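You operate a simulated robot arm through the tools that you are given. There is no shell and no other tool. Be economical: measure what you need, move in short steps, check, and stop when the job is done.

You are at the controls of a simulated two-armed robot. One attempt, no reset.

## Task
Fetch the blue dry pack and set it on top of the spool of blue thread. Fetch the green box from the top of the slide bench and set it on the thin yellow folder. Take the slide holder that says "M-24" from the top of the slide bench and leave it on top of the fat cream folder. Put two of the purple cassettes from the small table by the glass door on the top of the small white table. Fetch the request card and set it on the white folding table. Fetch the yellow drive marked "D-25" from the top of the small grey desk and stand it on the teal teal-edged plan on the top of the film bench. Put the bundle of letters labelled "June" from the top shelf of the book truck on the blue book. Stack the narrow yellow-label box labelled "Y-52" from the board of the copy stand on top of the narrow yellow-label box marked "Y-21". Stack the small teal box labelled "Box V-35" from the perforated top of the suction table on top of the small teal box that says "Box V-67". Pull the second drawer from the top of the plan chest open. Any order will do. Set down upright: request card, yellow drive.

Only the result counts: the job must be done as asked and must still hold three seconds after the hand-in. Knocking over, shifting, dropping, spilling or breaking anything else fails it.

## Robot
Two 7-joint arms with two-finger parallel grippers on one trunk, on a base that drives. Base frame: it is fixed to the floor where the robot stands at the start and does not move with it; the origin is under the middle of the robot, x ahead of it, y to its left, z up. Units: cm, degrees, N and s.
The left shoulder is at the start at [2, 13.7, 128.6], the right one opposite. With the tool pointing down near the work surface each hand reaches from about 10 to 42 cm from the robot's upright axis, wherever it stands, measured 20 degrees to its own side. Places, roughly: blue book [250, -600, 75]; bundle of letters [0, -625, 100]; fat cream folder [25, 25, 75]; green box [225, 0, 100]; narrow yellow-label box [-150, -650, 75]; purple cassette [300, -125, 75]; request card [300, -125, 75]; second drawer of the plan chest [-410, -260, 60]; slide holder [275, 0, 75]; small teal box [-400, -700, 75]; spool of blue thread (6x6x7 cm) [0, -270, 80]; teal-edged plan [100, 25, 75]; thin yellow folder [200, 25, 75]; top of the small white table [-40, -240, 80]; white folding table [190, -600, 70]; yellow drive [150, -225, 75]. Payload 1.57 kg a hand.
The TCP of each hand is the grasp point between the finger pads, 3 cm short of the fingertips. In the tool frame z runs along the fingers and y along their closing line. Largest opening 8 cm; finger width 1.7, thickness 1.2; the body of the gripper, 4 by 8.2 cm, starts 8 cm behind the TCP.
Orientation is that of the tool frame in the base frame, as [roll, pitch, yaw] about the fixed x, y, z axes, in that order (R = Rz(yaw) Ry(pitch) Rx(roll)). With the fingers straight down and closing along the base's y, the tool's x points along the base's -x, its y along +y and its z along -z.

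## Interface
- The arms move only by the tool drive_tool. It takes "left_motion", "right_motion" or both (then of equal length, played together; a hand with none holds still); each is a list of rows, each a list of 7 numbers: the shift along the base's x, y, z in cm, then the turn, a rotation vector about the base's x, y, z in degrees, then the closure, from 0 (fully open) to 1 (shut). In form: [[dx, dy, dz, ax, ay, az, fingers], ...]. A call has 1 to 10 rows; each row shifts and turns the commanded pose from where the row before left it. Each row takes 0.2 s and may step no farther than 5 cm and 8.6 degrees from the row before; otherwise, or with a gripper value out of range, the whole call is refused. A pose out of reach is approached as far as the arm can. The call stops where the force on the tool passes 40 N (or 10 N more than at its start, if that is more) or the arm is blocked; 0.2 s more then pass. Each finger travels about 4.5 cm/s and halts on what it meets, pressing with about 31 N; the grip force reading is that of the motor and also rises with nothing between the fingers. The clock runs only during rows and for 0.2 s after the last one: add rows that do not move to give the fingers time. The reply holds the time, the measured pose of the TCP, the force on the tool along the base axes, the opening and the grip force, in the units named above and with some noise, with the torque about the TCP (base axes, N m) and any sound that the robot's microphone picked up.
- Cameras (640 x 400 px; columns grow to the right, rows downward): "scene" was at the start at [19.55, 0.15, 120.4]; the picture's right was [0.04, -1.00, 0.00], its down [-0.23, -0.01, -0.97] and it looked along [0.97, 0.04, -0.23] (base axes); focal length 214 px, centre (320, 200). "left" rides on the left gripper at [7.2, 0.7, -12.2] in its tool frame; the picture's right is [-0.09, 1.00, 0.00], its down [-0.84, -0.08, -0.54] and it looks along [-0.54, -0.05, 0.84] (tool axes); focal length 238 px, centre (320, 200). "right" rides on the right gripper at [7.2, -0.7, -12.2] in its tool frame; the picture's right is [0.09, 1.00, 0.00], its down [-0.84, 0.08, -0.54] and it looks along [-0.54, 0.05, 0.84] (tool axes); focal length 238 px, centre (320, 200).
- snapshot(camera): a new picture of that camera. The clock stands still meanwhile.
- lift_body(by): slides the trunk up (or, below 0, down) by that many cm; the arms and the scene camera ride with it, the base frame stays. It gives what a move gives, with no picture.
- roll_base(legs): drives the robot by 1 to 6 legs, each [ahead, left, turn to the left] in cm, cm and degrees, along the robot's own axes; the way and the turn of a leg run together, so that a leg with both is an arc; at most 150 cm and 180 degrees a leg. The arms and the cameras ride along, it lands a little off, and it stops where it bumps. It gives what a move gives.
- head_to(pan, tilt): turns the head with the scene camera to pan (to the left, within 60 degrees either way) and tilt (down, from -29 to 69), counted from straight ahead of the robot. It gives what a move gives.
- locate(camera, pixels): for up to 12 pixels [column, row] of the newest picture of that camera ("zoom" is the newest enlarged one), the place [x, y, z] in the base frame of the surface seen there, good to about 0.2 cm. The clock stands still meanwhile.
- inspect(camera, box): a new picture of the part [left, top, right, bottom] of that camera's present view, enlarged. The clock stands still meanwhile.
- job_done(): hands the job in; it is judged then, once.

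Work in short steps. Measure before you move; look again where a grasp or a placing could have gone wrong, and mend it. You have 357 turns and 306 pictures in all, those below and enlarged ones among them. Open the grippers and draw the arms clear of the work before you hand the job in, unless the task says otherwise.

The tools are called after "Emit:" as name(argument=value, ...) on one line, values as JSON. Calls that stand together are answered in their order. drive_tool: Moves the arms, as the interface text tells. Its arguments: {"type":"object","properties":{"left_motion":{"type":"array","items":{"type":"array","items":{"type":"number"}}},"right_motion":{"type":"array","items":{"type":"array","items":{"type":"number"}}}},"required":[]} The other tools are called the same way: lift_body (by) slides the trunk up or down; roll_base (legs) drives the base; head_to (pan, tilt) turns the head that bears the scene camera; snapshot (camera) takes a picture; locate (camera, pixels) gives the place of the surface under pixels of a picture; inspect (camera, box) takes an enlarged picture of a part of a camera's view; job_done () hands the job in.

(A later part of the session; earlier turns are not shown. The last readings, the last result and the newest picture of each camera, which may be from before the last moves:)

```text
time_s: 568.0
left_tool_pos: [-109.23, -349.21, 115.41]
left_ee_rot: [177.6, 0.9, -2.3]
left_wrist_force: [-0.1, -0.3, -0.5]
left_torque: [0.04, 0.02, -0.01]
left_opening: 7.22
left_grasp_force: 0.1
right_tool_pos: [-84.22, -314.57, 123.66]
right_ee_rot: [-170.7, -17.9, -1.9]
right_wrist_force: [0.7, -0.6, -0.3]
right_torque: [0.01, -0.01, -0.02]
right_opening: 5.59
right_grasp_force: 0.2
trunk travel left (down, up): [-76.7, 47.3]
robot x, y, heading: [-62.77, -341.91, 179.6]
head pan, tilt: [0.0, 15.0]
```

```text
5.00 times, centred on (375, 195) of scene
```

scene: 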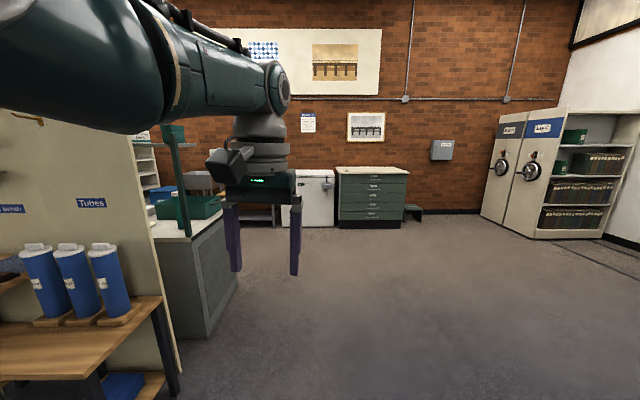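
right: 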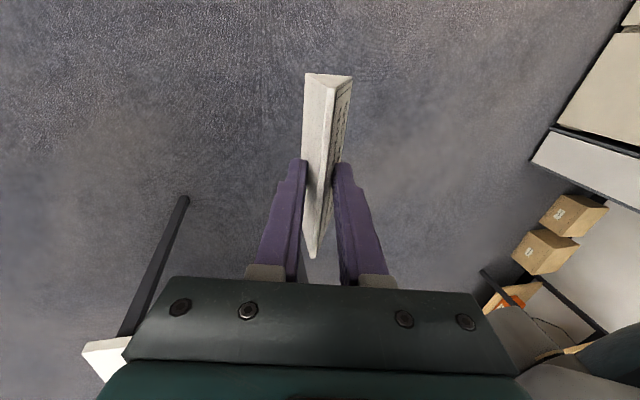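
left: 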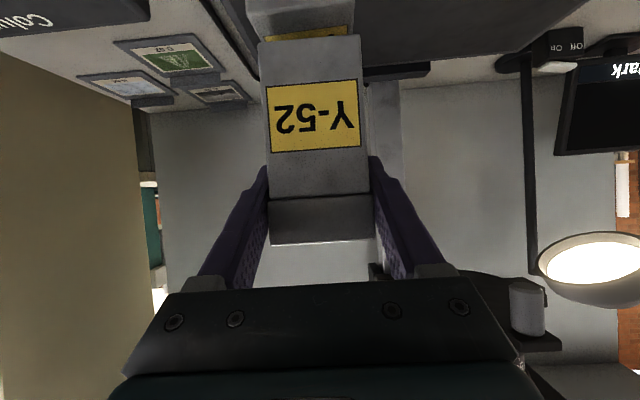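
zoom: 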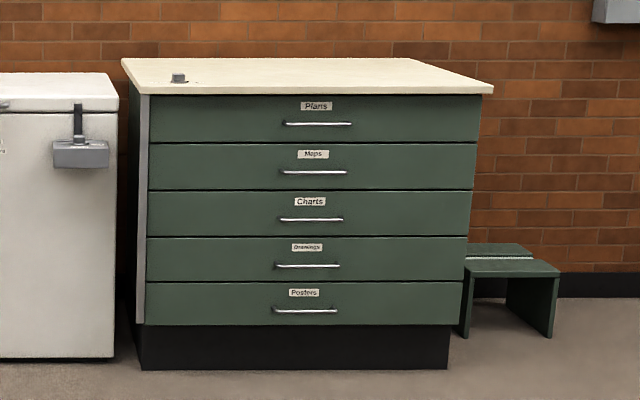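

"Maps" is the second drawer; there is a bar at the left edge and signs on the wall. Approach and read.

Emit:
roll_base(legs=[[100, -80, 0], [125, 0, 0]])

Emit:
snapshot(camera="scene")

Emit:
inspect(camera="scene", box=[150, 40, 350, 180])

```text
time_s: 580.3
left_tool_pos: [-333.27, -269.17, 115.32]
left_ee_rot: [177.7, 0.9, -1.8]
left_wrist_force: [0.9, -0.1, 0.4]
left_torque: [0.0, 0.01, -0.01]
left_opening: 7.21
left_grasp_force: 0.0
right_tool_pos: [-308.46, -234.17, 123.72]
right_ee_rot: [-170.7, -18.0, -1.3]
right_wrist_force: [-0.2, -0.6, 0.1]
right_torque: [0.0, 0.0, -0.02]
right_opening: 5.61
right_grasp_force: 0.0
trunk travel left (down, up): [-76.7, 47.3]
robot x, y, heading: [-286.48, -261.38, 180.0]
head pan, tilt: [0.0, 15.0]
```

```text
149 pictures are left
```

scene: 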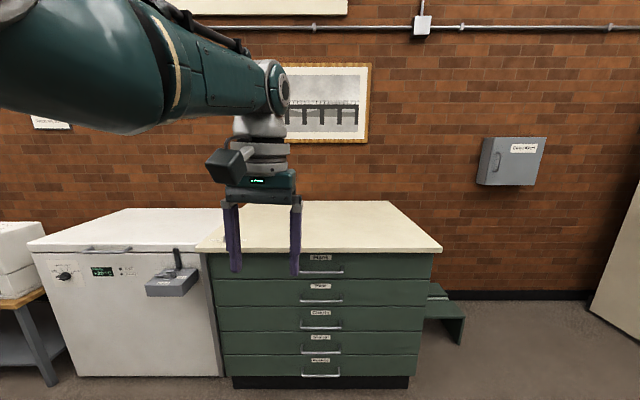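

```text
2.86 times, centred on (250, 110) of scene
```

zoom: 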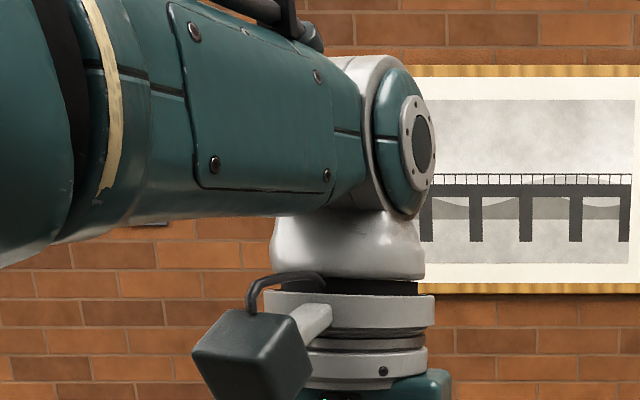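

Inspect the chest's left edge/top and the wall box label.

Emit:
inspect(camera="scene", box=[190, 195, 450, 390])

Emit:
inspect(camera="scene", box=[470, 125, 560, 195])

```text
2.05 times, centred on (320, 292) of scene
```

zoom: 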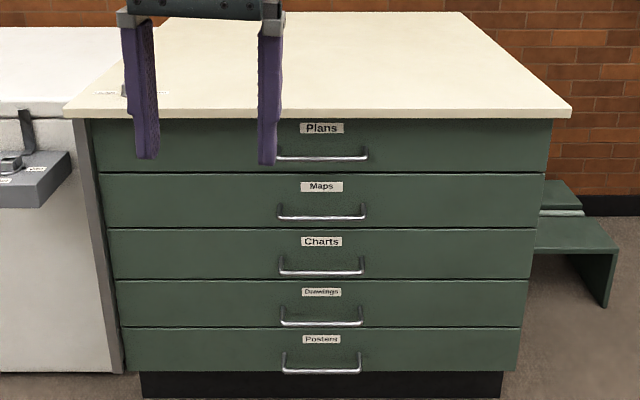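

```text
5.71 times, centred on (515, 160) of scene
```

zoom: 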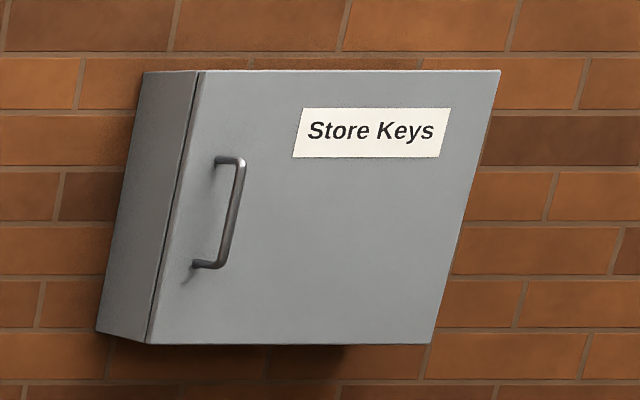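

A small knob/label was on the chest's top left. Look with the left hand camera.

Emit:
snapshot(camera="left")

Emit:
locate(camera="scene", pixels=[[321, 297], [305, 297], [340, 297], [225, 290], [430, 290], [222, 285], [321, 268], [213, 300], [321, 301]])

```text
145 pictures are left
```

left: 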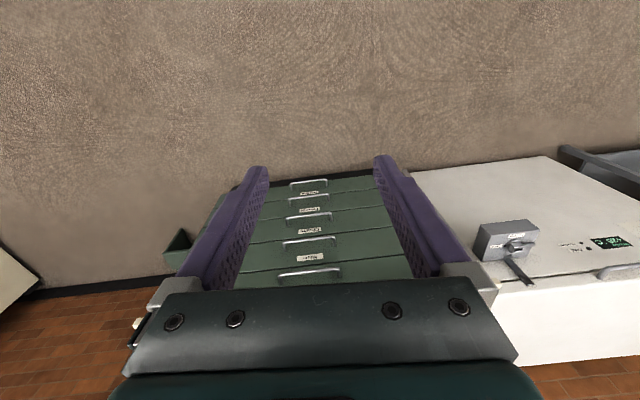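

```text
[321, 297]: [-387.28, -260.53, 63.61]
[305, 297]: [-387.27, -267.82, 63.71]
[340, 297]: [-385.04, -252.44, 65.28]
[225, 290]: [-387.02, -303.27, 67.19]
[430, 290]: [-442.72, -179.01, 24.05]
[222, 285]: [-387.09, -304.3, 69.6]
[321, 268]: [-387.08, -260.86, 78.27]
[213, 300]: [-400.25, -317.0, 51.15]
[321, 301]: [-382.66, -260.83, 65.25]
```

Shift the base right 20 cm to see the knob on the chest top.

Emit:
roll_base(legs=[[0, -18, 0]])

Emit:
head_to(pan=0, tilt=25)

Emit:
snapshot(camera="scene")

```text
time_s: 581.8
left_tool_pos: [-333.18, -251.33, 115.51]
left_ee_rot: [177.6, 0.8, -1.7]
left_wrist_force: [0.8, 0.4, 1.5]
left_torque: [-0.01, 0.0, -0.02]
left_opening: 7.19
left_grasp_force: 0.1
right_tool_pos: [-308.46, -216.4, 123.62]
right_ee_rot: [-170.7, -18.0, -1.2]
right_wrist_force: [-0.9, -1.1, -0.8]
right_torque: [0.01, 0.01, 0.0]
right_opening: 5.58
right_grasp_force: 0.0
trunk travel left (down, up): [-76.7, 47.3]
robot x, y, heading: [-286.7, -243.07, -180.0]
head pan, tilt: [0.0, 15.0]
```

```text
time_s: 582.5
left_tool_pos: [-333.12, -251.06, 115.4]
left_ee_rot: [177.7, 0.9, -1.8]
left_wrist_force: [-0.4, 0.1, 0.1]
left_torque: [0.03, 0.0, 0.0]
left_opening: 7.2
left_grasp_force: 0.1
right_tool_pos: [-308.55, -216.35, 123.59]
right_ee_rot: [-170.7, -17.9, -1.2]
right_wrist_force: [-0.1, 0.4, -0.6]
right_torque: [0.0, 0.02, 0.01]
right_opening: 5.6
right_grasp_force: 0.0
trunk travel left (down, up): [-76.7, 47.3]
robot x, y, heading: [-286.47, -243.06, -179.9]
head pan, tilt: [0.0, 25.0]
```

```text
144 pictures are left
```

scene: 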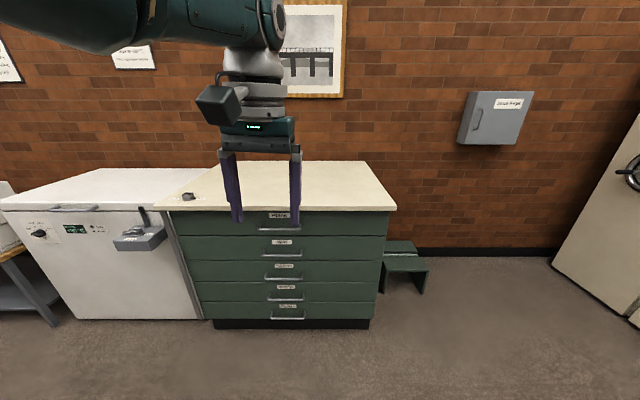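

Emit:
inspect(camera="scene", box=[150, 175, 260, 245])

Emit:
locate(camera="scene", pixels=[[188, 197], [190, 201], [205, 197], [180, 230], [188, 260], [175, 202]])

Emit:
inspect(camera="scene", box=[0, 30, 170, 100])

```text
5.71 times, centred on (205, 210) of scene
```

zoom: 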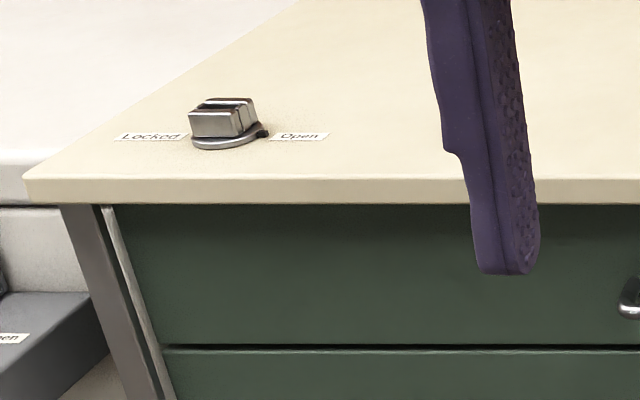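

```text
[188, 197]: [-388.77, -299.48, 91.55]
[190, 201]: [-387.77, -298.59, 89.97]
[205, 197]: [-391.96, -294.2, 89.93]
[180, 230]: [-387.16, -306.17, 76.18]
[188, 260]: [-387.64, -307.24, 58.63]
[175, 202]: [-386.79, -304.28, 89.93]
```

```text
3.76 times, centred on (85, 65) of scene
```

zoom: 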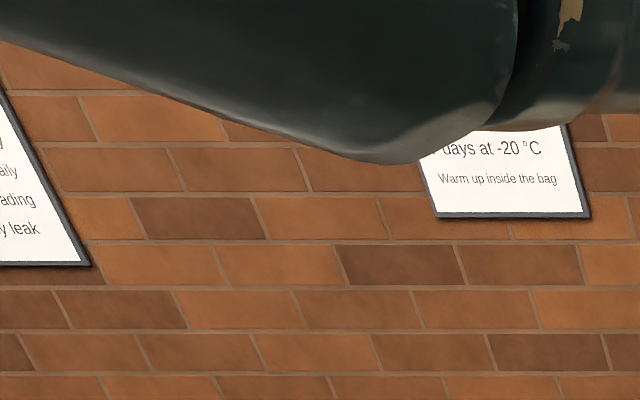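

The lock knob's pointer is toward "Open". I'll grip the Maps handle (bar x≈-382.7, z≈65.3, y≈-260) with horizontal fingers closing vertically. Lower the trunk and tilt the left hand to horizontal.

Emit:
lift_body(by=-30)

Emit:
drive_tool(left_motion=[[-1.5, 0, 0, 0, 8.5, 0, 0.1], [-1.5, 0, 0, 0, 8.5, 0, 0.1], [-1.5, 0, 0, 0, 8.5, 0, 0.1], [-1.5, 0, 0, 0, 8.5, 0, 0.1], [-1.5, 0, 0, 0, 8.5, 0, 0.1], [-1.5, 0, 0, 0, 8.5, 0, 0.1], [-1.5, 0, 0, 0, 8.5, 0, 0.1], [-1.5, 0, 0, 0, 8.5, 0, 0.1], [0, 0, 0, 0, 8.5, 0, 0.1], [0, 0, 0, 0, 8.5, 0, 0.1]])

Emit:
drive_tool(left_motion=[[0, 0, 0, 8.5, 0, 0, 0.1], [0, 0, 0, 8.5, 0, 0, 0.1], [0, 0, 0, 8.5, 0, 0, 0.1], [0, 0, 0, 8.5, 0, 0, 0.1], [0, 0, 0, 8.5, 0, 0, 0.1], [0, 0, 0, 8.5, 0, 0, 0.1], [0, 0, 0, 8.5, 0, 0, 0.1], [0, 0, 0, 8.5, 0, 0, 0.1], [0, 0, 0, 8.5, 0, 0, 0.1], [0, 0, 0, 8.5, 0, 0, 0.1]])

Emit:
snapshot(camera="scene")

```text
time_s: 585.5
left_tool_pos: [-333.14, -251.22, 85.44]
left_ee_rot: [177.6, 0.8, -1.8]
left_wrist_force: [-0.1, 0.0, -0.2]
left_torque: [0.0, 0.04, -0.02]
left_opening: 7.18
left_grasp_force: 0.0
right_tool_pos: [-308.54, -216.27, 93.52]
right_ee_rot: [-170.7, -18.0, -1.2]
right_wrist_force: [-0.4, -0.4, -0.4]
right_torque: [0.0, -0.01, 0.01]
right_opening: 5.59
right_grasp_force: 0.1
trunk travel left (down, up): [-46.7, 77.3]
robot x, y, heading: [-285.9, -243.26, -180.0]
head pan, tilt: [0.0, 25.0]
```

```text
time_s: 587.8
left_tool_pos: [-345.17, -251.22, 85.32]
left_ee_rot: [152.6, 85.3, -25.2]
left_wrist_force: [0.3, -0.5, 0.3]
left_torque: [0.01, 0.0, -0.02]
left_opening: 7.17
left_grasp_force: 0.0
right_tool_pos: [-308.58, -216.37, 93.51]
right_ee_rot: [-170.7, -18.0, -1.2]
right_wrist_force: [0.1, -0.2, 0.3]
right_torque: [0.01, -0.01, 0.01]
right_opening: 5.59
right_grasp_force: 0.2
trunk travel left (down, up): [-46.7, 77.3]
robot x, y, heading: [-286.51, -243.27, -180.0]
head pan, tilt: [0.0, 25.0]
```

```text
time_s: 590.0
left_tool_pos: [-345.55, -250.32, 84.97]
left_ee_rot: [-96.6, 9.9, 83.3]
left_wrist_force: [-0.6, -0.3, -0.6]
left_torque: [0.02, -0.02, 0.01]
left_opening: 7.2
left_grasp_force: 0.2
left hand out of reach, approached as far as the arm can: row 10
right_tool_pos: [-308.73, -216.27, 93.62]
right_ee_rot: [-170.8, -17.8, -1.4]
right_wrist_force: [-0.2, -0.2, -0.3]
right_torque: [-0.01, -0.01, 0.02]
right_opening: 5.6
right_grasp_force: 0.2
trunk travel left (down, up): [-46.7, 77.3]
robot x, y, heading: [-286.93, -243.05, -180.2]
head pan, tilt: [0.0, 25.0]
```

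```text
141 pictures are left
```

scene: 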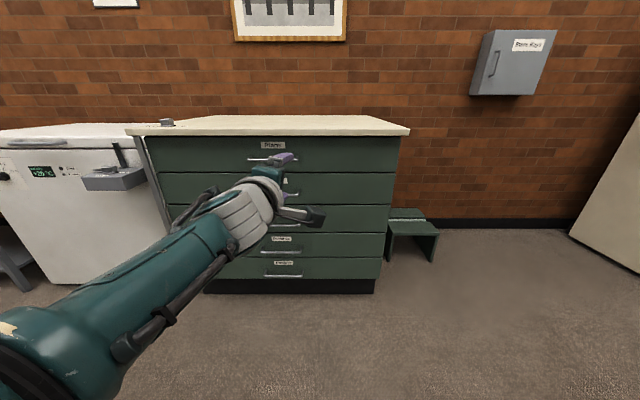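

Fingers now point at the chest, closing nearly vertically. Lower the trunk to z≈65.3, align to y≈-259, approach 25 cm.

Emit:
lift_body(by=-19.7)

Emit:
roll_base(legs=[[0, 8.5, 0.2], [24, 0, 0]])

Emit:
head_to(pan=0, tilt=35)

Emit:
snapshot(camera="scene")

Emit:
snapshot(camera="left")

```text
time_s: 592.1
left_tool_pos: [-345.53, -250.42, 65.26]
left_ee_rot: [-96.7, 10.1, 83.4]
left_wrist_force: [0.2, 0.0, 0.6]
left_torque: [-0.02, -0.01, 0.02]
left_opening: 7.2
left_grasp_force: 0.1
right_tool_pos: [-308.5, -216.35, 74.03]
right_ee_rot: [-170.7, -18.1, -1.3]
right_wrist_force: [-0.7, 0.1, 0.3]
right_torque: [0.03, 0.03, -0.01]
right_opening: 5.6
right_grasp_force: 0.1
trunk travel left (down, up): [-27.0, 97.0]
robot x, y, heading: [-286.26, -243.29, -180.2]
head pan, tilt: [0.0, 25.0]
```

```text
time_s: 594.5
left_tool_pos: [-369.3, -259.14, 65.3]
left_ee_rot: [-96.6, 9.9, 83.4]
left_wrist_force: [0.4, -0.1, 0.6]
left_torque: [0.02, -0.01, -0.01]
left_opening: 7.22
left_grasp_force: 0.1
right_tool_pos: [-332.09, -224.83, 74.03]
right_ee_rot: [-170.7, -17.9, -1.2]
right_wrist_force: [0.5, -0.1, -0.3]
right_torque: [-0.03, 0.02, -0.02]
right_opening: 5.6
right_grasp_force: 0.0
trunk travel left (down, up): [-27.0, 97.0]
robot x, y, heading: [-310.24, -251.77, -179.9]
head pan, tilt: [0.0, 25.0]
```

```text
time_s: 595.3
left_tool_pos: [-369.3, -259.01, 65.37]
left_ee_rot: [-96.7, 9.9, 83.5]
left_wrist_force: [-0.7, 0.9, -0.2]
left_torque: [-0.02, 0.02, 0.04]
left_opening: 7.21
left_grasp_force: 0.1
right_tool_pos: [-332.21, -224.69, 73.93]
right_ee_rot: [-170.7, -17.9, -1.1]
right_wrist_force: [0.0, -0.3, -0.6]
right_torque: [-0.01, -0.01, 0.02]
right_opening: 5.6
right_grasp_force: 0.1
trunk travel left (down, up): [-27.0, 97.0]
robot x, y, heading: [-310.4, -251.78, -180.0]
head pan, tilt: [0.0, 35.0]
```

```text
140 pictures are left
```

scene: 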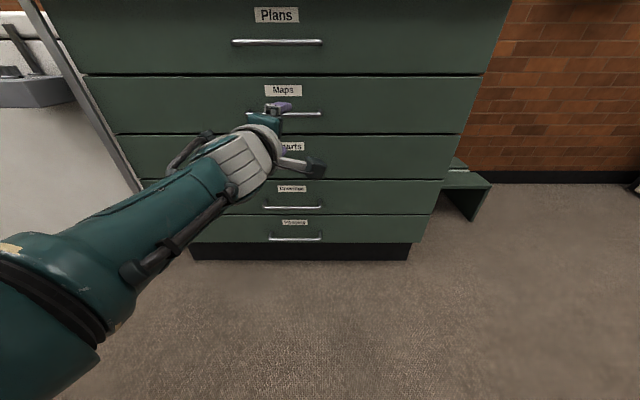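

```text
139 pictures are left
```

left: 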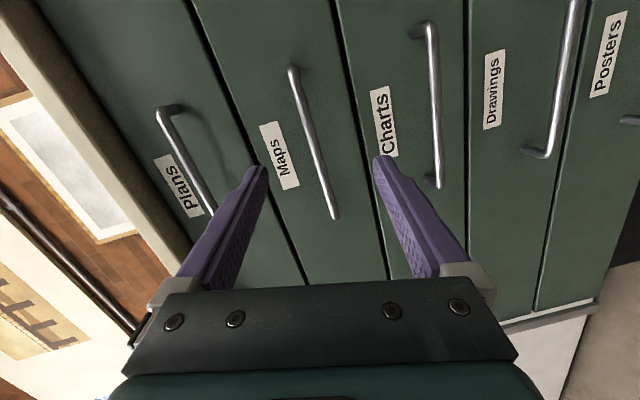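

The Maps bar lies between the fingers. Locate it.

Emit:
locate(camera="left", pixels=[[300, 100], [310, 135], [320, 165], [330, 200], [290, 70], [200, 190], [425, 100]])

```text
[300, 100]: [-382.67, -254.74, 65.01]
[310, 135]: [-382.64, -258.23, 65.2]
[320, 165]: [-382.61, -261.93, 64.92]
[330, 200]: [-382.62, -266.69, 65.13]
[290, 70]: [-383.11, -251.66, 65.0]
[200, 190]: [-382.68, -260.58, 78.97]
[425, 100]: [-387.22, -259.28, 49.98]
```

Bar at x=-382.6, z=65.05. Advance 12 cm and close.

Emit:
roll_base(legs=[[12.3, 0, 0]])

Emit:
drive_tool(left_motion=[[0, 0, -0.1, 0, 0, 0, 0.1], [0, 0, 0, 0, 0, 0, 1], [0, 0, 0, 0, 0, 0, 1], [0, 0, 0, 0, 0, 0, 1], [0, 0, 0, 0, 0, 0, 1], [0, 0, 0, 0, 0, 0, 1]])

Emit:
snapshot(camera="left")

```text
time_s: 596.5
left_tool_pos: [-381.34, -259.08, 65.2]
left_ee_rot: [-96.7, 10.1, 83.4]
left_wrist_force: [0.0, 0.5, -0.4]
left_torque: [0.01, -0.01, 0.0]
left_opening: 7.22
left_grasp_force: 0.2
right_tool_pos: [-344.5, -224.85, 73.95]
right_ee_rot: [-170.7, -18.0, -1.2]
right_wrist_force: [0.6, -0.3, -0.6]
right_torque: [-0.02, 0.0, -0.03]
right_opening: 5.61
right_grasp_force: 0.0
trunk travel left (down, up): [-27.0, 97.0]
robot x, y, heading: [-322.05, -251.92, -179.9]
head pan, tilt: [0.0, 35.0]
```

```text
time_s: 597.9
left_tool_pos: [-381.39, -259.05, 65.27]
left_ee_rot: [-96.8, 9.9, 83.5]
left_wrist_force: [0.6, 0.1, -0.3]
left_torque: [0.4, 0.0, -0.06]
left_opening: 1.52
left_grasp_force: 28.5
right_tool_pos: [-344.28, -224.8, 73.88]
right_ee_rot: [-170.7, -17.9, -1.2]
right_wrist_force: [-0.2, 0.2, 0.1]
right_torque: [0.0, 0.0, 0.06]
right_opening: 5.61
right_grasp_force: 0.0
trunk travel left (down, up): [-27.0, 97.0]
robot x, y, heading: [-322.08, -251.75, -179.9]
head pan, tilt: [0.0, 35.0]
```

```text
138 pictures are left
```

left: 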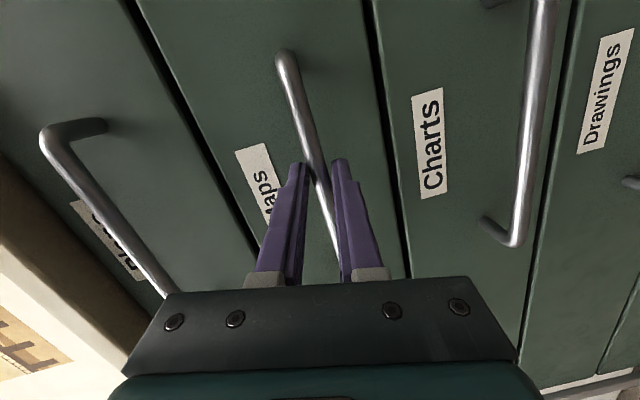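

Bar gripped. Pull by backing the base 12 cm first.

Emit:
roll_base(legs=[[-12, 0, 0]])

Emit:
snapshot(camera="scene")

```text
time_s: 599.1
left_tool_pos: [-369.49, -259.14, 65.18]
left_ee_rot: [-96.7, 10.1, 83.2]
left_wrist_force: [-2.9, -1.7, -3.8]
left_torque: [0.64, -0.06, -0.23]
left_opening: 1.48
left_grasp_force: 30.7
right_tool_pos: [-332.43, -224.75, 73.92]
right_ee_rot: [-170.6, -18.0, -1.1]
right_wrist_force: [-0.2, -0.2, -0.7]
right_torque: [-0.02, 0.0, -0.02]
right_opening: 5.59
right_grasp_force: 0.0
trunk travel left (down, up): [-27.0, 97.0]
robot x, y, heading: [-311.03, -252.11, -179.8]
head pan, tilt: [0.0, 35.0]
```

```text
137 pictures are left
```

scene: 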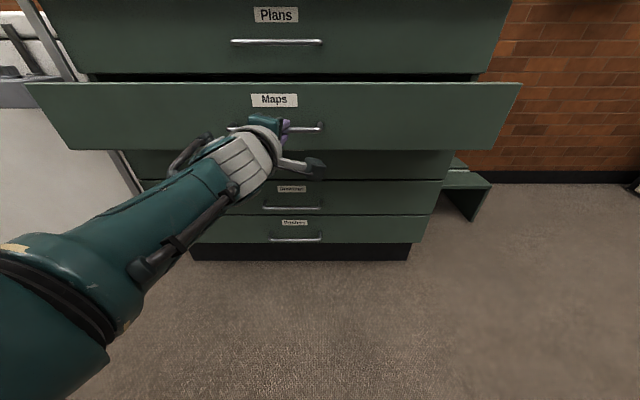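

The drawer opens. Pull another 22 cm.

Emit:
roll_base(legs=[[-22, 0, 0]])

Emit:
snapshot(camera="scene")

```text
time_s: 600.8
left_tool_pos: [-347.54, -259.04, 65.12]
left_ee_rot: [-96.7, 10.1, 83.3]
left_wrist_force: [-2.2, -1.6, -0.1]
left_torque: [0.63, -0.02, 0.01]
left_opening: 1.49
left_grasp_force: 31.4
right_tool_pos: [-310.46, -224.71, 73.96]
right_ee_rot: [-170.7, -17.9, -1.2]
right_wrist_force: [0.4, 0.1, -0.9]
right_torque: [0.0, 0.01, -0.01]
right_opening: 5.59
right_grasp_force: 0.0
trunk travel left (down, up): [-27.0, 97.0]
robot x, y, heading: [-288.66, -251.63, -180.0]
head pan, tilt: [0.0, 35.0]
```

```text
136 pictures are left
```

scene: 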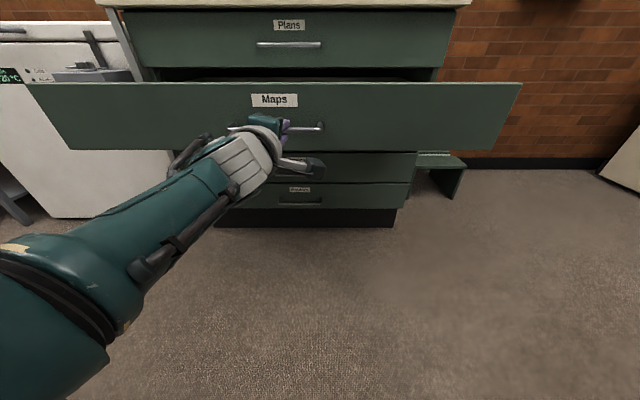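

Pull 10 cm more.

Emit:
roll_base(legs=[[-10, 0, 0]])

```text
time_s: 602.0
left_tool_pos: [-337.6, -259.19, 65.16]
left_ee_rot: [-96.8, 9.9, 83.4]
left_wrist_force: [-3.0, -3.5, 0.6]
left_torque: [0.64, 0.0, -0.09]
left_opening: 1.52
left_grasp_force: 31.0
right_tool_pos: [-300.63, -224.78, 73.95]
right_ee_rot: [-170.6, -17.8, -1.2]
right_wrist_force: [-0.4, -0.3, 0.1]
right_torque: [0.01, 0.01, -0.02]
right_opening: 5.59
right_grasp_force: 0.0
trunk travel left (down, up): [-27.0, 97.0]
robot x, y, heading: [-278.38, -252.17, -180.1]
head pan, tilt: [0.0, 35.0]
```

44 cm out. Release and back away, then unroll the wrist.

Emit:
drive_tool(left_motion=[[0, 0, 0, 0, 0, 0, 0.5], [0, 0, 0, 0, 0, 0, 0.2], [0, 0, 0, 0, 0, 0, 0.2]])

Emit:
roll_base(legs=[[-35, 0, 0]])

Emit:
drive_tool(left_motion=[[0, 0, 0, -8.5, 0, 0, 0.2], [0, 0, 0, -8.5, 0, 0, 0.2], [0, 0, 0, -8.5, 0, 0, 0.2], [0, 0, 0, -8.5, 0, 0, 0.2], [0, 0, 0, -8.5, 0, 0, 0.2], [0, 0, 0, -8.5, 0, 0, 0.2], [0, 0, 0, -8.5, 0, 0, 0.2], [0, 0, 0, -8.5, 0, 0, 0.2], [0, 0, 0, -8.5, 0, 0, 0.2], [0, 0, 0, -8.5, 0, 0, 0.2]])

Emit:
drive_tool(left_motion=[[0, 0, 0, 0, -8.5, 0, 0.2], [0, 0, 0, 0, -8.5, 0, 0.2], [0, 0, 0, 0, -8.5, 0, 0.2], [0, 0, 0, 0, -8.5, 0, 0.2], [0, 0, 0, 0, -8.5, 0, 0.2], [0, 0, 0, 0, -8.5, 0, 0.2], [0, 0, 0, 0, -8.5, 0, 0.2], [0, 0, 0, 0, -8.5, 0, 0.2], [0, 0, 0, 0, -8.5, 0, 0.2], [0, 0, 0, 0, -8.5, 0, 0.2]])

Emit:
snapshot(camera="scene")

```text
time_s: 602.8
left_tool_pos: [-337.48, -259.06, 65.1]
left_ee_rot: [-96.7, 9.9, 83.3]
left_wrist_force: [-0.8, -0.5, -0.4]
left_torque: [0.03, 0.01, -0.01]
left_opening: 6.4
left_grasp_force: 0.1
right_tool_pos: [-300.55, -224.75, 73.87]
right_ee_rot: [-170.6, -18.0, -1.2]
right_wrist_force: [0.5, -0.3, -0.4]
right_torque: [-0.03, -0.03, 0.0]
right_opening: 5.61
right_grasp_force: 0.1
trunk travel left (down, up): [-27.0, 97.0]
robot x, y, heading: [-278.73, -251.65, -179.7]
head pan, tilt: [0.0, 35.0]
```

```text
time_s: 605.1
left_tool_pos: [-302.67, -258.99, 65.08]
left_ee_rot: [-96.8, 10.1, 83.3]
left_wrist_force: [0.6, 0.3, -0.4]
left_torque: [0.0, 0.0, 0.0]
left_opening: 6.42
left_grasp_force: 0.1
right_tool_pos: [-265.59, -224.72, 74.05]
right_ee_rot: [-170.8, -17.9, -1.2]
right_wrist_force: [-0.4, 0.4, -0.9]
right_torque: [0.0, -0.01, 0.01]
right_opening: 5.58
right_grasp_force: 0.0
trunk travel left (down, up): [-27.0, 97.0]
robot x, y, heading: [-243.65, -251.66, -180.1]
head pan, tilt: [0.0, 35.0]
```

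```text
time_s: 607.3
left_tool_pos: [-302.57, -258.92, 65.15]
left_ee_rot: [135.9, 81.7, -38.1]
left_wrist_force: [0.6, -0.2, -0.6]
left_torque: [0.0, 0.01, 0.01]
left_opening: 6.38
left_grasp_force: 0.0
right_tool_pos: [-265.51, -224.77, 73.88]
right_ee_rot: [-170.7, -17.9, -1.2]
right_wrist_force: [1.3, -0.3, 0.2]
right_torque: [0.0, -0.01, -0.01]
right_opening: 5.6
right_grasp_force: 0.0
trunk travel left (down, up): [-27.0, 97.0]
robot x, y, heading: [-243.18, -251.61, -179.8]
head pan, tilt: [0.0, 35.0]
```

```text
time_s: 609.5
left_tool_pos: [-290.63, -261.4, 65.52]
left_ee_rot: [173.8, 1.0, -5.0]
left_wrist_force: [0.5, 0.8, 0.4]
left_torque: [0.0, 0.02, 0.02]
left_opening: 6.4
left_grasp_force: 0.1
left hand out of reach, approached as far as the arm can: row 5, 6, 7, 8, 9, 10
right_tool_pos: [-265.58, -224.78, 74.02]
right_ee_rot: [-170.8, -17.8, -1.2]
right_wrist_force: [-0.2, 0.1, 0.0]
right_torque: [-0.01, -0.03, -0.02]
right_opening: 5.6
right_grasp_force: 0.0
trunk travel left (down, up): [-27.0, 97.0]
robot x, y, heading: [-243.67, -251.65, -179.8]
head pan, tilt: [0.0, 35.0]
```

```text
135 pictures are left
```

scene: 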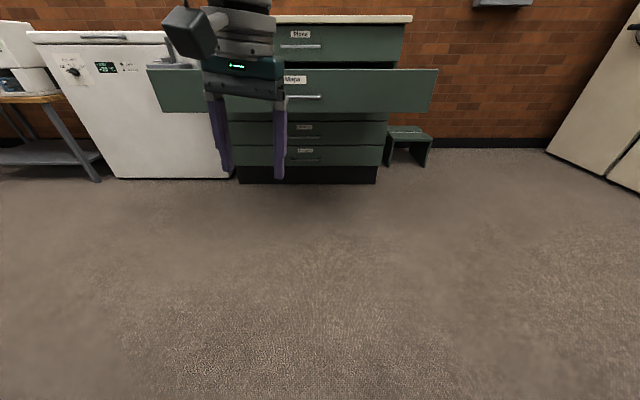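

Drawer stands open. Raise the trunk, turn south and look for the suction table.

Emit:
lift_body(by=45)

Emit:
roll_base(legs=[[-10, 0, 0], [0, 0, 90]])

Emit:
head_to(pan=0, tilt=15)

Emit:
snapshot(camera="scene")

```text
refused: 45 is not a number from -40 to 40
```

```text
time_s: 614.4
left_tool_pos: [-223.81, -298.81, 65.49]
left_ee_rot: [173.6, 1.3, 85.2]
left_wrist_force: [0.3, -0.4, 0.3]
left_torque: [0.0, -0.02, 0.0]
left_opening: 6.38
left_grasp_force: 0.0
right_tool_pos: [-260.5, -273.9, 73.98]
right_ee_rot: [-170.7, -17.9, 89.0]
right_wrist_force: [-0.5, 0.1, 0.2]
right_torque: [0.02, 0.01, 0.0]
right_opening: 5.58
right_grasp_force: 0.0
trunk travel left (down, up): [-27.0, 97.0]
robot x, y, heading: [-233.82, -251.48, -89.8]
head pan, tilt: [0.0, 35.0]
```

```text
time_s: 615.3
left_tool_pos: [-223.73, -298.69, 65.56]
left_ee_rot: [173.7, 1.2, 85.2]
left_wrist_force: [0.0, -0.5, 0.2]
left_torque: [-0.02, 0.03, -0.02]
left_opening: 6.4
left_grasp_force: 0.1
right_tool_pos: [-260.54, -273.93, 73.98]
right_ee_rot: [-170.8, -17.9, 89.1]
right_wrist_force: [0.4, -0.4, 0.2]
right_torque: [-0.02, -0.01, 0.03]
right_opening: 5.58
right_grasp_force: 0.0
trunk travel left (down, up): [-27.0, 97.0]
robot x, y, heading: [-233.6, -251.89, -89.4]
head pan, tilt: [0.0, 15.0]
```

```text
134 pictures are left
```

scene: 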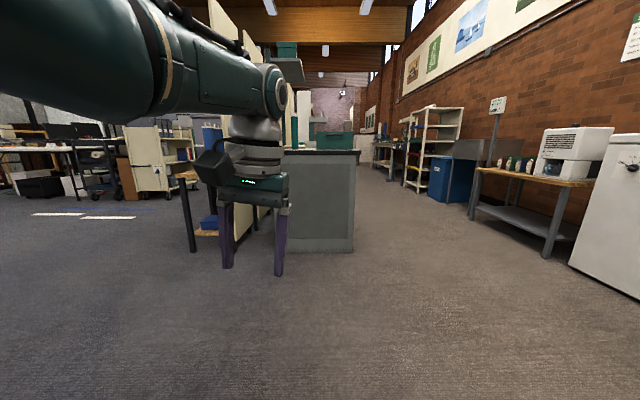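

A corridor runs south at x≈-300. Raise trunk, move into it and go south.

Emit:
lift_body(by=40)

Emit:
roll_base(legs=[[0, -68, 0], [150, 0, 0]])

Emit:
snapshot(camera="scene")

```text
time_s: 619.1
left_tool_pos: [-223.83, -298.77, 105.7]
left_ee_rot: [173.8, 1.2, 85.3]
left_wrist_force: [0.1, 0.3, -0.3]
left_torque: [-0.05, 0.03, -0.02]
left_opening: 6.42
left_grasp_force: 0.0
right_tool_pos: [-260.57, -273.82, 114.05]
right_ee_rot: [-170.7, -17.9, 89.0]
right_wrist_force: [0.7, -0.4, 1.2]
right_torque: [0.03, -0.02, 0.0]
right_opening: 5.63
right_grasp_force: 0.0
trunk travel left (down, up): [-67.0, 57.0]
robot x, y, heading: [-233.33, -251.61, -89.8]
head pan, tilt: [0.0, 15.0]
```

```text
time_s: 629.9
left_tool_pos: [-291.58, -449.36, 105.61]
left_ee_rot: [173.7, 1.2, 84.6]
left_wrist_force: [0.0, -0.2, -0.3]
left_torque: [-0.01, 0.01, -0.03]
left_opening: 6.39
left_grasp_force: 0.1
right_tool_pos: [-328.11, -424.19, 114.02]
right_ee_rot: [-170.8, -17.9, 88.5]
right_wrist_force: [-0.4, -0.3, 0.2]
right_torque: [-0.01, 0.01, 0.02]
right_opening: 5.59
right_grasp_force: 0.0
trunk travel left (down, up): [-67.0, 57.0]
robot x, y, heading: [-300.94, -402.38, -90.1]
head pan, tilt: [0.0, 15.0]
```

```text
133 pictures are left
```

scene: 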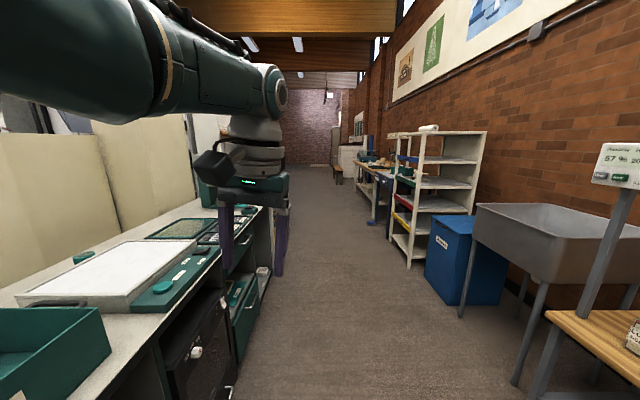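

Continue south 150 cm.

Emit:
roll_base(legs=[[150, 0, 0]])

Emit:
snapshot(camera="scene")

```text
time_s: 637.3
left_tool_pos: [-291.32, -598.96, 105.52]
left_ee_rot: [173.8, 1.2, 85.1]
left_wrist_force: [0.0, -1.1, 0.0]
left_torque: [-0.03, -0.02, 0.01]
left_opening: 6.4
left_grasp_force: 0.1
right_tool_pos: [-327.97, -574.11, 114.06]
right_ee_rot: [-170.7, -17.8, 88.9]
right_wrist_force: [-0.1, -0.1, 0.0]
right_torque: [0.0, 0.06, 0.02]
right_opening: 5.6
right_grasp_force: 0.1
trunk travel left (down, up): [-67.0, 57.0]
robot x, y, heading: [-300.96, -552.17, -89.8]
head pan, tilt: [0.0, 15.0]
```

```text
132 pictures are left
```

scene: 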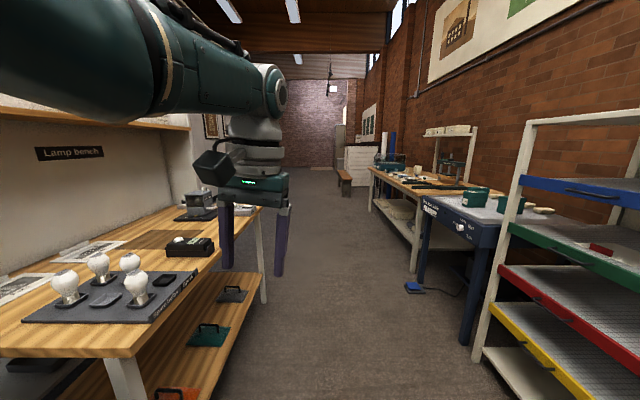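

The blue-framed suction table with teal boxes is ahead on the right. Go to y≈-695 and face west.

Emit:
roll_base(legs=[[140, 0, 0], [0, 0, -90]])

Emit:
head_to(pan=0, tilt=35)

Emit:
snapshot(camera="scene")

```text
time_s: 648.1
left_tool_pos: [-348.07, -701.0, 105.56]
left_ee_rot: [173.7, 1.2, -5.0]
left_wrist_force: [-0.3, 0.4, 0.2]
left_torque: [-0.01, -0.02, -0.01]
left_opening: 6.37
left_grasp_force: 0.0
right_tool_pos: [-322.8, -664.34, 113.99]
right_ee_rot: [-170.6, -17.9, -1.2]
right_wrist_force: [-0.4, -0.2, -0.3]
right_torque: [0.01, -0.01, 0.01]
right_opening: 5.6
right_grasp_force: 0.1
trunk travel left (down, up): [-67.0, 57.0]
robot x, y, heading: [-300.78, -691.25, -179.8]
head pan, tilt: [0.0, 15.0]
```

```text
time_s: 648.9
left_tool_pos: [-347.96, -701.12, 105.52]
left_ee_rot: [173.6, 1.3, -4.9]
left_wrist_force: [-0.3, 0.4, 0.7]
left_torque: [0.04, 0.0, 0.01]
left_opening: 6.39
left_grasp_force: 0.2
right_tool_pos: [-322.95, -664.42, 113.99]
right_ee_rot: [-170.7, -17.9, -1.2]
right_wrist_force: [-0.1, -0.3, -0.6]
right_torque: [0.01, -0.02, 0.05]
right_opening: 5.59
right_grasp_force: 0.0
trunk travel left (down, up): [-67.0, 57.0]
robot x, y, heading: [-301.03, -691.34, -179.8]
head pan, tilt: [0.0, 35.0]
```

```text
131 pictures are left
```

scene: 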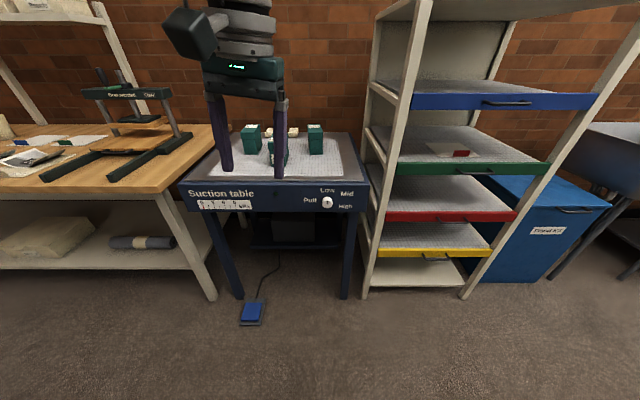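

Three teal boxes. Move the left hand aside by shifting the base 20 cm left, then zoom.

Emit:
roll_base(legs=[[12, 15, 0]])

Emit:
snapshot(camera="scene")

Emit:
inspect(camera="scene", box=[220, 110, 440, 250])

```text
time_s: 650.5
left_tool_pos: [-359.77, -716.19, 105.5]
left_ee_rot: [173.7, 1.2, -5.0]
left_wrist_force: [0.7, -0.2, 0.5]
left_torque: [0.01, 0.01, -0.01]
left_opening: 6.38
left_grasp_force: 0.0
right_tool_pos: [-334.79, -679.42, 113.96]
right_ee_rot: [-170.8, -17.9, -1.2]
right_wrist_force: [1.1, 0.8, 0.6]
right_torque: [-0.03, 0.0, -0.02]
right_opening: 5.6
right_grasp_force: 0.0
trunk travel left (down, up): [-67.0, 57.0]
robot x, y, heading: [-312.73, -706.8, -179.8]
head pan, tilt: [0.0, 35.0]
```

```text
130 pictures are left
```

scene: 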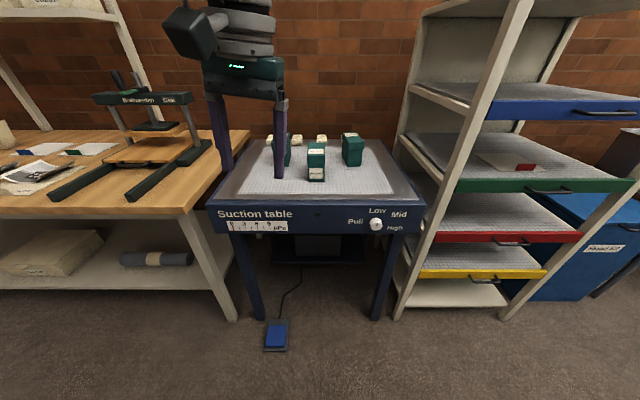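

```text
2.86 times, centred on (330, 180) of scene
```

zoom: 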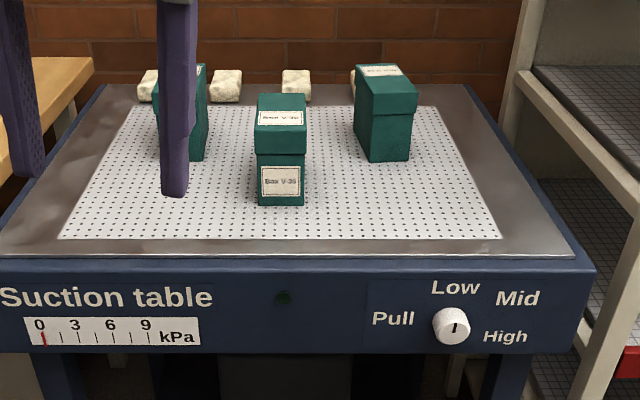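

Gauge reads 0 kPa (off). Read the labels.

Emit:
inspect(camera="scene", box=[262, 125, 372, 195])

Emit:
locate(camera="scene", pixels=[[308, 147], [324, 147], [316, 150], [316, 172], [308, 143], [344, 136], [362, 138], [353, 134], [352, 155], [275, 140], [288, 140], [320, 192]])

```text
5.71 times, centred on (317, 160) of scene
```

zoom: 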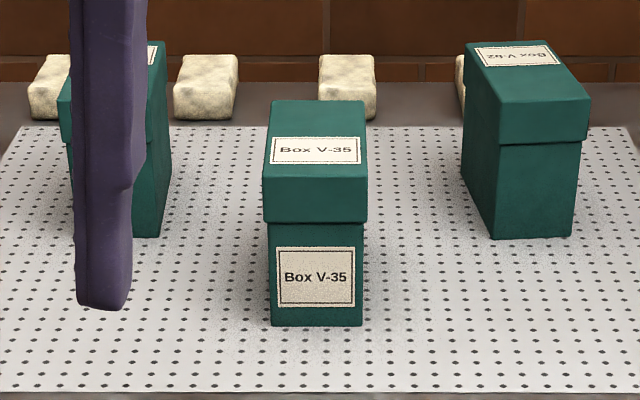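

```text
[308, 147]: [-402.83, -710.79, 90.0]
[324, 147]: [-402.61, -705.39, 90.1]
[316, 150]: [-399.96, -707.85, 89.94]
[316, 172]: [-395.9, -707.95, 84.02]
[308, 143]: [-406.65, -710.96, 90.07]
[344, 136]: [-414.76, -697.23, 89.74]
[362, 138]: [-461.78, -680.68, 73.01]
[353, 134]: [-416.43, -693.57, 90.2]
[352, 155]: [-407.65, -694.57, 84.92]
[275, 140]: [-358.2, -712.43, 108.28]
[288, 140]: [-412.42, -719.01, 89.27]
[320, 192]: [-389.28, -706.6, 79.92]
```

V-35 is the front box (x -396…-407, y -705…-711, top 90). Move closer with the left hand over it, straighten the hand, and read the other labels from above.

Emit:
roll_base(legs=[[0, -8, 0], [40, 0, 0]])

Emit:
drive_tool(left_motion=[[0, 0, 1.5, 6, 0, 0, 0], [0, 0, 1.5, 0, 0, 5, 0], [0, 0, 1, 0, 0, 0, 0]])

Emit:
snapshot(camera="left")

Emit:
snapshot(camera="scene")

```text
time_s: 653.6
left_tool_pos: [-399.52, -707.79, 105.49]
left_ee_rot: [173.8, 1.3, -5.4]
left_wrist_force: [0.2, 0.3, 0.0]
left_torque: [-0.02, 0.01, 0.03]
left_opening: 6.4
left_grasp_force: 0.0
right_tool_pos: [-374.26, -671.34, 113.91]
right_ee_rot: [-170.7, -17.8, -1.5]
right_wrist_force: [-0.6, 0.4, -0.8]
right_torque: [0.01, 0.04, 0.0]
right_opening: 5.59
right_grasp_force: 0.1
trunk travel left (down, up): [-67.0, 57.0]
robot x, y, heading: [-352.43, -698.81, 179.7]
head pan, tilt: [0.0, 35.0]
```

```text
time_s: 654.4
left_tool_pos: [-399.37, -707.74, 109.46]
left_ee_rot: [179.7, 1.8, -0.1]
left_wrist_force: [0.4, 0.6, -0.4]
left_torque: [0.01, -0.01, -0.02]
left_opening: 7.99
left_grasp_force: 0.1
right_tool_pos: [-374.26, -671.27, 114.0]
right_ee_rot: [-170.7, -18.0, -1.5]
right_wrist_force: [0.3, 0.5, 0.9]
right_torque: [-0.01, 0.0, -0.01]
right_opening: 5.59
right_grasp_force: 0.1
trunk travel left (down, up): [-67.0, 57.0]
robot x, y, heading: [-352.62, -698.58, 179.5]
head pan, tilt: [0.0, 35.0]
```

```text
127 pictures are left
```

left: 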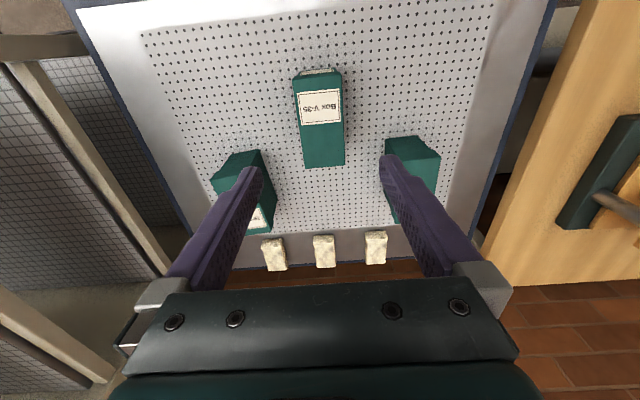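

```text
126 pictures are left
```

scene: 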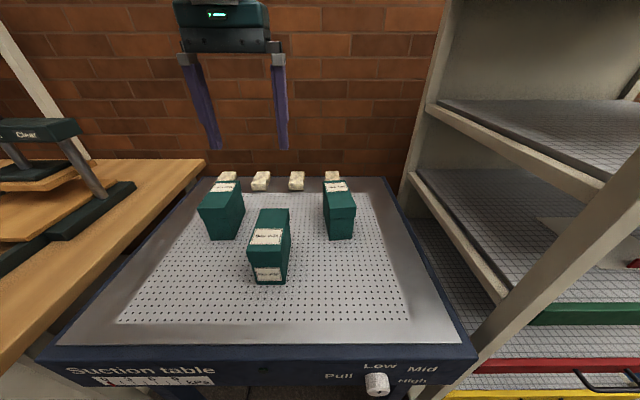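

Emit:
inspect(camera="scene", box=[190, 165, 370, 290])

Emit:
locate(camera="scene", pixels=[[205, 207], [237, 210], [214, 186], [240, 183], [327, 207], [352, 205], [324, 185], [348, 181], [249, 250], [287, 250], [258, 210], [289, 211]])

```text
3.20 times, centred on (280, 228) of scene
```

zoom: 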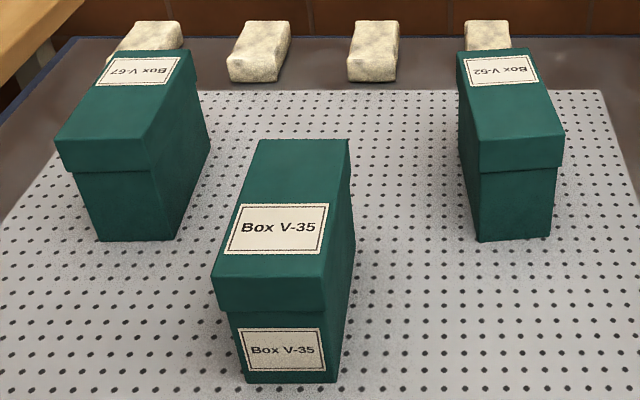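

```text
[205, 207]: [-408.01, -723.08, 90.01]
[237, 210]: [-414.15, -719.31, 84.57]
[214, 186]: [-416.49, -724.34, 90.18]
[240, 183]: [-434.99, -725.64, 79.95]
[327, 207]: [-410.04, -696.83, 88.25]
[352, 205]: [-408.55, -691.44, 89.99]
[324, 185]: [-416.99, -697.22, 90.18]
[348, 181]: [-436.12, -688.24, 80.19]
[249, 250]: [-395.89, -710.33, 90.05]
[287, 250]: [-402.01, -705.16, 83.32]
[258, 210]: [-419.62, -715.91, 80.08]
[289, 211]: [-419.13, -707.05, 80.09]
```

Left-rear box is V-67. Get top corners of V-35 and V-67.

Emit:
locate(camera="zoom", pixels=[[62, 137], [145, 134], [110, 55], [193, 54], [125, 95], [217, 275], [322, 277], [263, 144], [345, 144], [280, 200]])

Emit:
locate(camera="left", pixels=[[297, 82], [340, 80], [306, 165], [343, 163], [392, 142], [430, 155], [437, 160]])

```text
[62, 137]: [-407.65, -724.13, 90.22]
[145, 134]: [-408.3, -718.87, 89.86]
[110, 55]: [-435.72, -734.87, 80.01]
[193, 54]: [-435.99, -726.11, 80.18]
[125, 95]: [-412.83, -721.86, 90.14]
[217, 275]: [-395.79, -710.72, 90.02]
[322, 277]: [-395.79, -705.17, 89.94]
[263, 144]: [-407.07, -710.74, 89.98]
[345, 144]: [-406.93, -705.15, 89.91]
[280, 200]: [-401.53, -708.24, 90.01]
```

```text
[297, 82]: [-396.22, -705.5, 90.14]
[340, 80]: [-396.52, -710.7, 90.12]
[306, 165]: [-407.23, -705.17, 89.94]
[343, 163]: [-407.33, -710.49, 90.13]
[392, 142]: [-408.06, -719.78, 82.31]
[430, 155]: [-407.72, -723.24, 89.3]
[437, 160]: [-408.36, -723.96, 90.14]
```

V-35 centre (-401.4,-708). Move base 10 cm forward, then descend and grip.

Emit:
roll_base(legs=[[10, 0, 0]])

Emit:
drive_tool(left_motion=[[2.6, -0.1, -1, 0, 0, 0, 0], [2.6, -0.1, -1, 0, 0, 0, 0], [2.7, 0, -2, 0, 0, 0, 0], [0, 0, -3, 0, 0, 0, 0], [0, 0, -3, 0, 0, 0, 0], [0, 0, 0, 0, 0, 0, 0]])

Emit:
snapshot(camera="left")

```text
time_s: 655.5
left_tool_pos: [-409.38, -707.58, 109.32]
left_ee_rot: [179.9, 1.4, -0.3]
left_wrist_force: [-0.3, -0.9, 0.4]
left_torque: [0.03, -0.01, 0.04]
left_opening: 8.0
left_grasp_force: 0.0
right_tool_pos: [-384.06, -671.28, 114.06]
right_ee_rot: [-170.6, -17.9, -1.5]
right_wrist_force: [0.0, -0.2, -0.4]
right_torque: [-0.01, 0.02, 0.04]
right_opening: 5.61
right_grasp_force: 0.1
trunk travel left (down, up): [-67.0, 57.0]
robot x, y, heading: [-362.46, -698.08, 179.6]
head pan, tilt: [0.0, 35.0]
```

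```text
time_s: 656.9
left_tool_pos: [-404.07, -707.55, 97.91]
left_ee_rot: [179.9, 1.5, -0.4]
left_wrist_force: [-0.1, 0.8, 0.2]
left_torque: [0.0, -0.01, -0.03]
left_opening: 8.01
left_grasp_force: 0.0
left hand out of reach, approached as far as the arm can: row 2, 3
right_tool_pos: [-384.09, -671.29, 114.06]
right_ee_rot: [-170.6, -17.8, -1.3]
right_wrist_force: [-0.8, 0.4, 0.1]
right_torque: [-0.03, -0.01, -0.01]
right_opening: 5.62
right_grasp_force: 0.0
trunk travel left (down, up): [-67.0, 57.0]
robot x, y, heading: [-362.47, -698.54, 179.6]
head pan, tilt: [0.0, 35.0]
```

```text
124 pictures are left
```

left: 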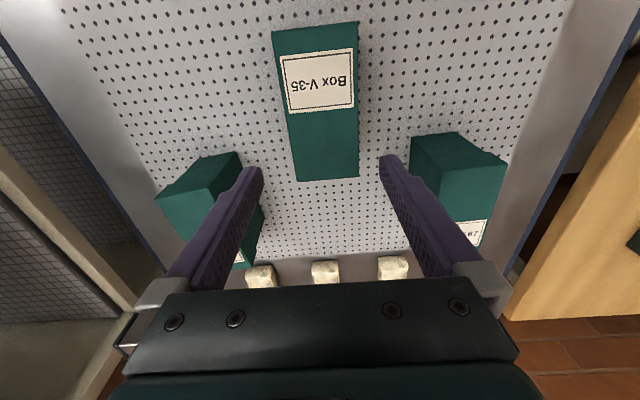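

Descend toward (-402,-707.9,87) and check.

Emit:
drive_tool(left_motion=[[0.5, -0.2, -3, 0, 0, 0, 0], [0.5, -0.2, -3, 0, 0, 0, 0], [0, 0, -3, 0, 0, 0, 0], [0, 0, -1.8, 0, 0, 0, 0], [0, 0, 0, 0, 0, 0, 0]])

Emit:
snapshot(camera="left")

```text
time_s: 658.1
left_tool_pos: [-403.06, -707.9, 87.0]
left_ee_rot: [179.8, 1.6, -0.3]
left_wrist_force: [0.1, -0.3, -0.7]
left_torque: [0.0, 0.01, 0.04]
left_opening: 8.02
left_grasp_force: 0.1
right_tool_pos: [-384.09, -671.16, 114.11]
right_ee_rot: [-170.5, -17.8, -1.2]
right_wrist_force: [-0.8, 0.7, -0.8]
right_torque: [0.0, 0.01, 0.01]
right_opening: 5.57
right_grasp_force: 0.0
trunk travel left (down, up): [-67.0, 57.0]
robot x, y, heading: [-362.78, -698.23, 179.7]
head pan, tilt: [0.0, 35.0]
```

```text
123 pictures are left
```

left: 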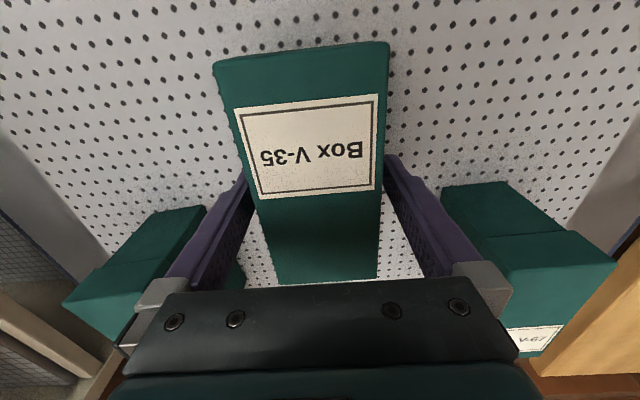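

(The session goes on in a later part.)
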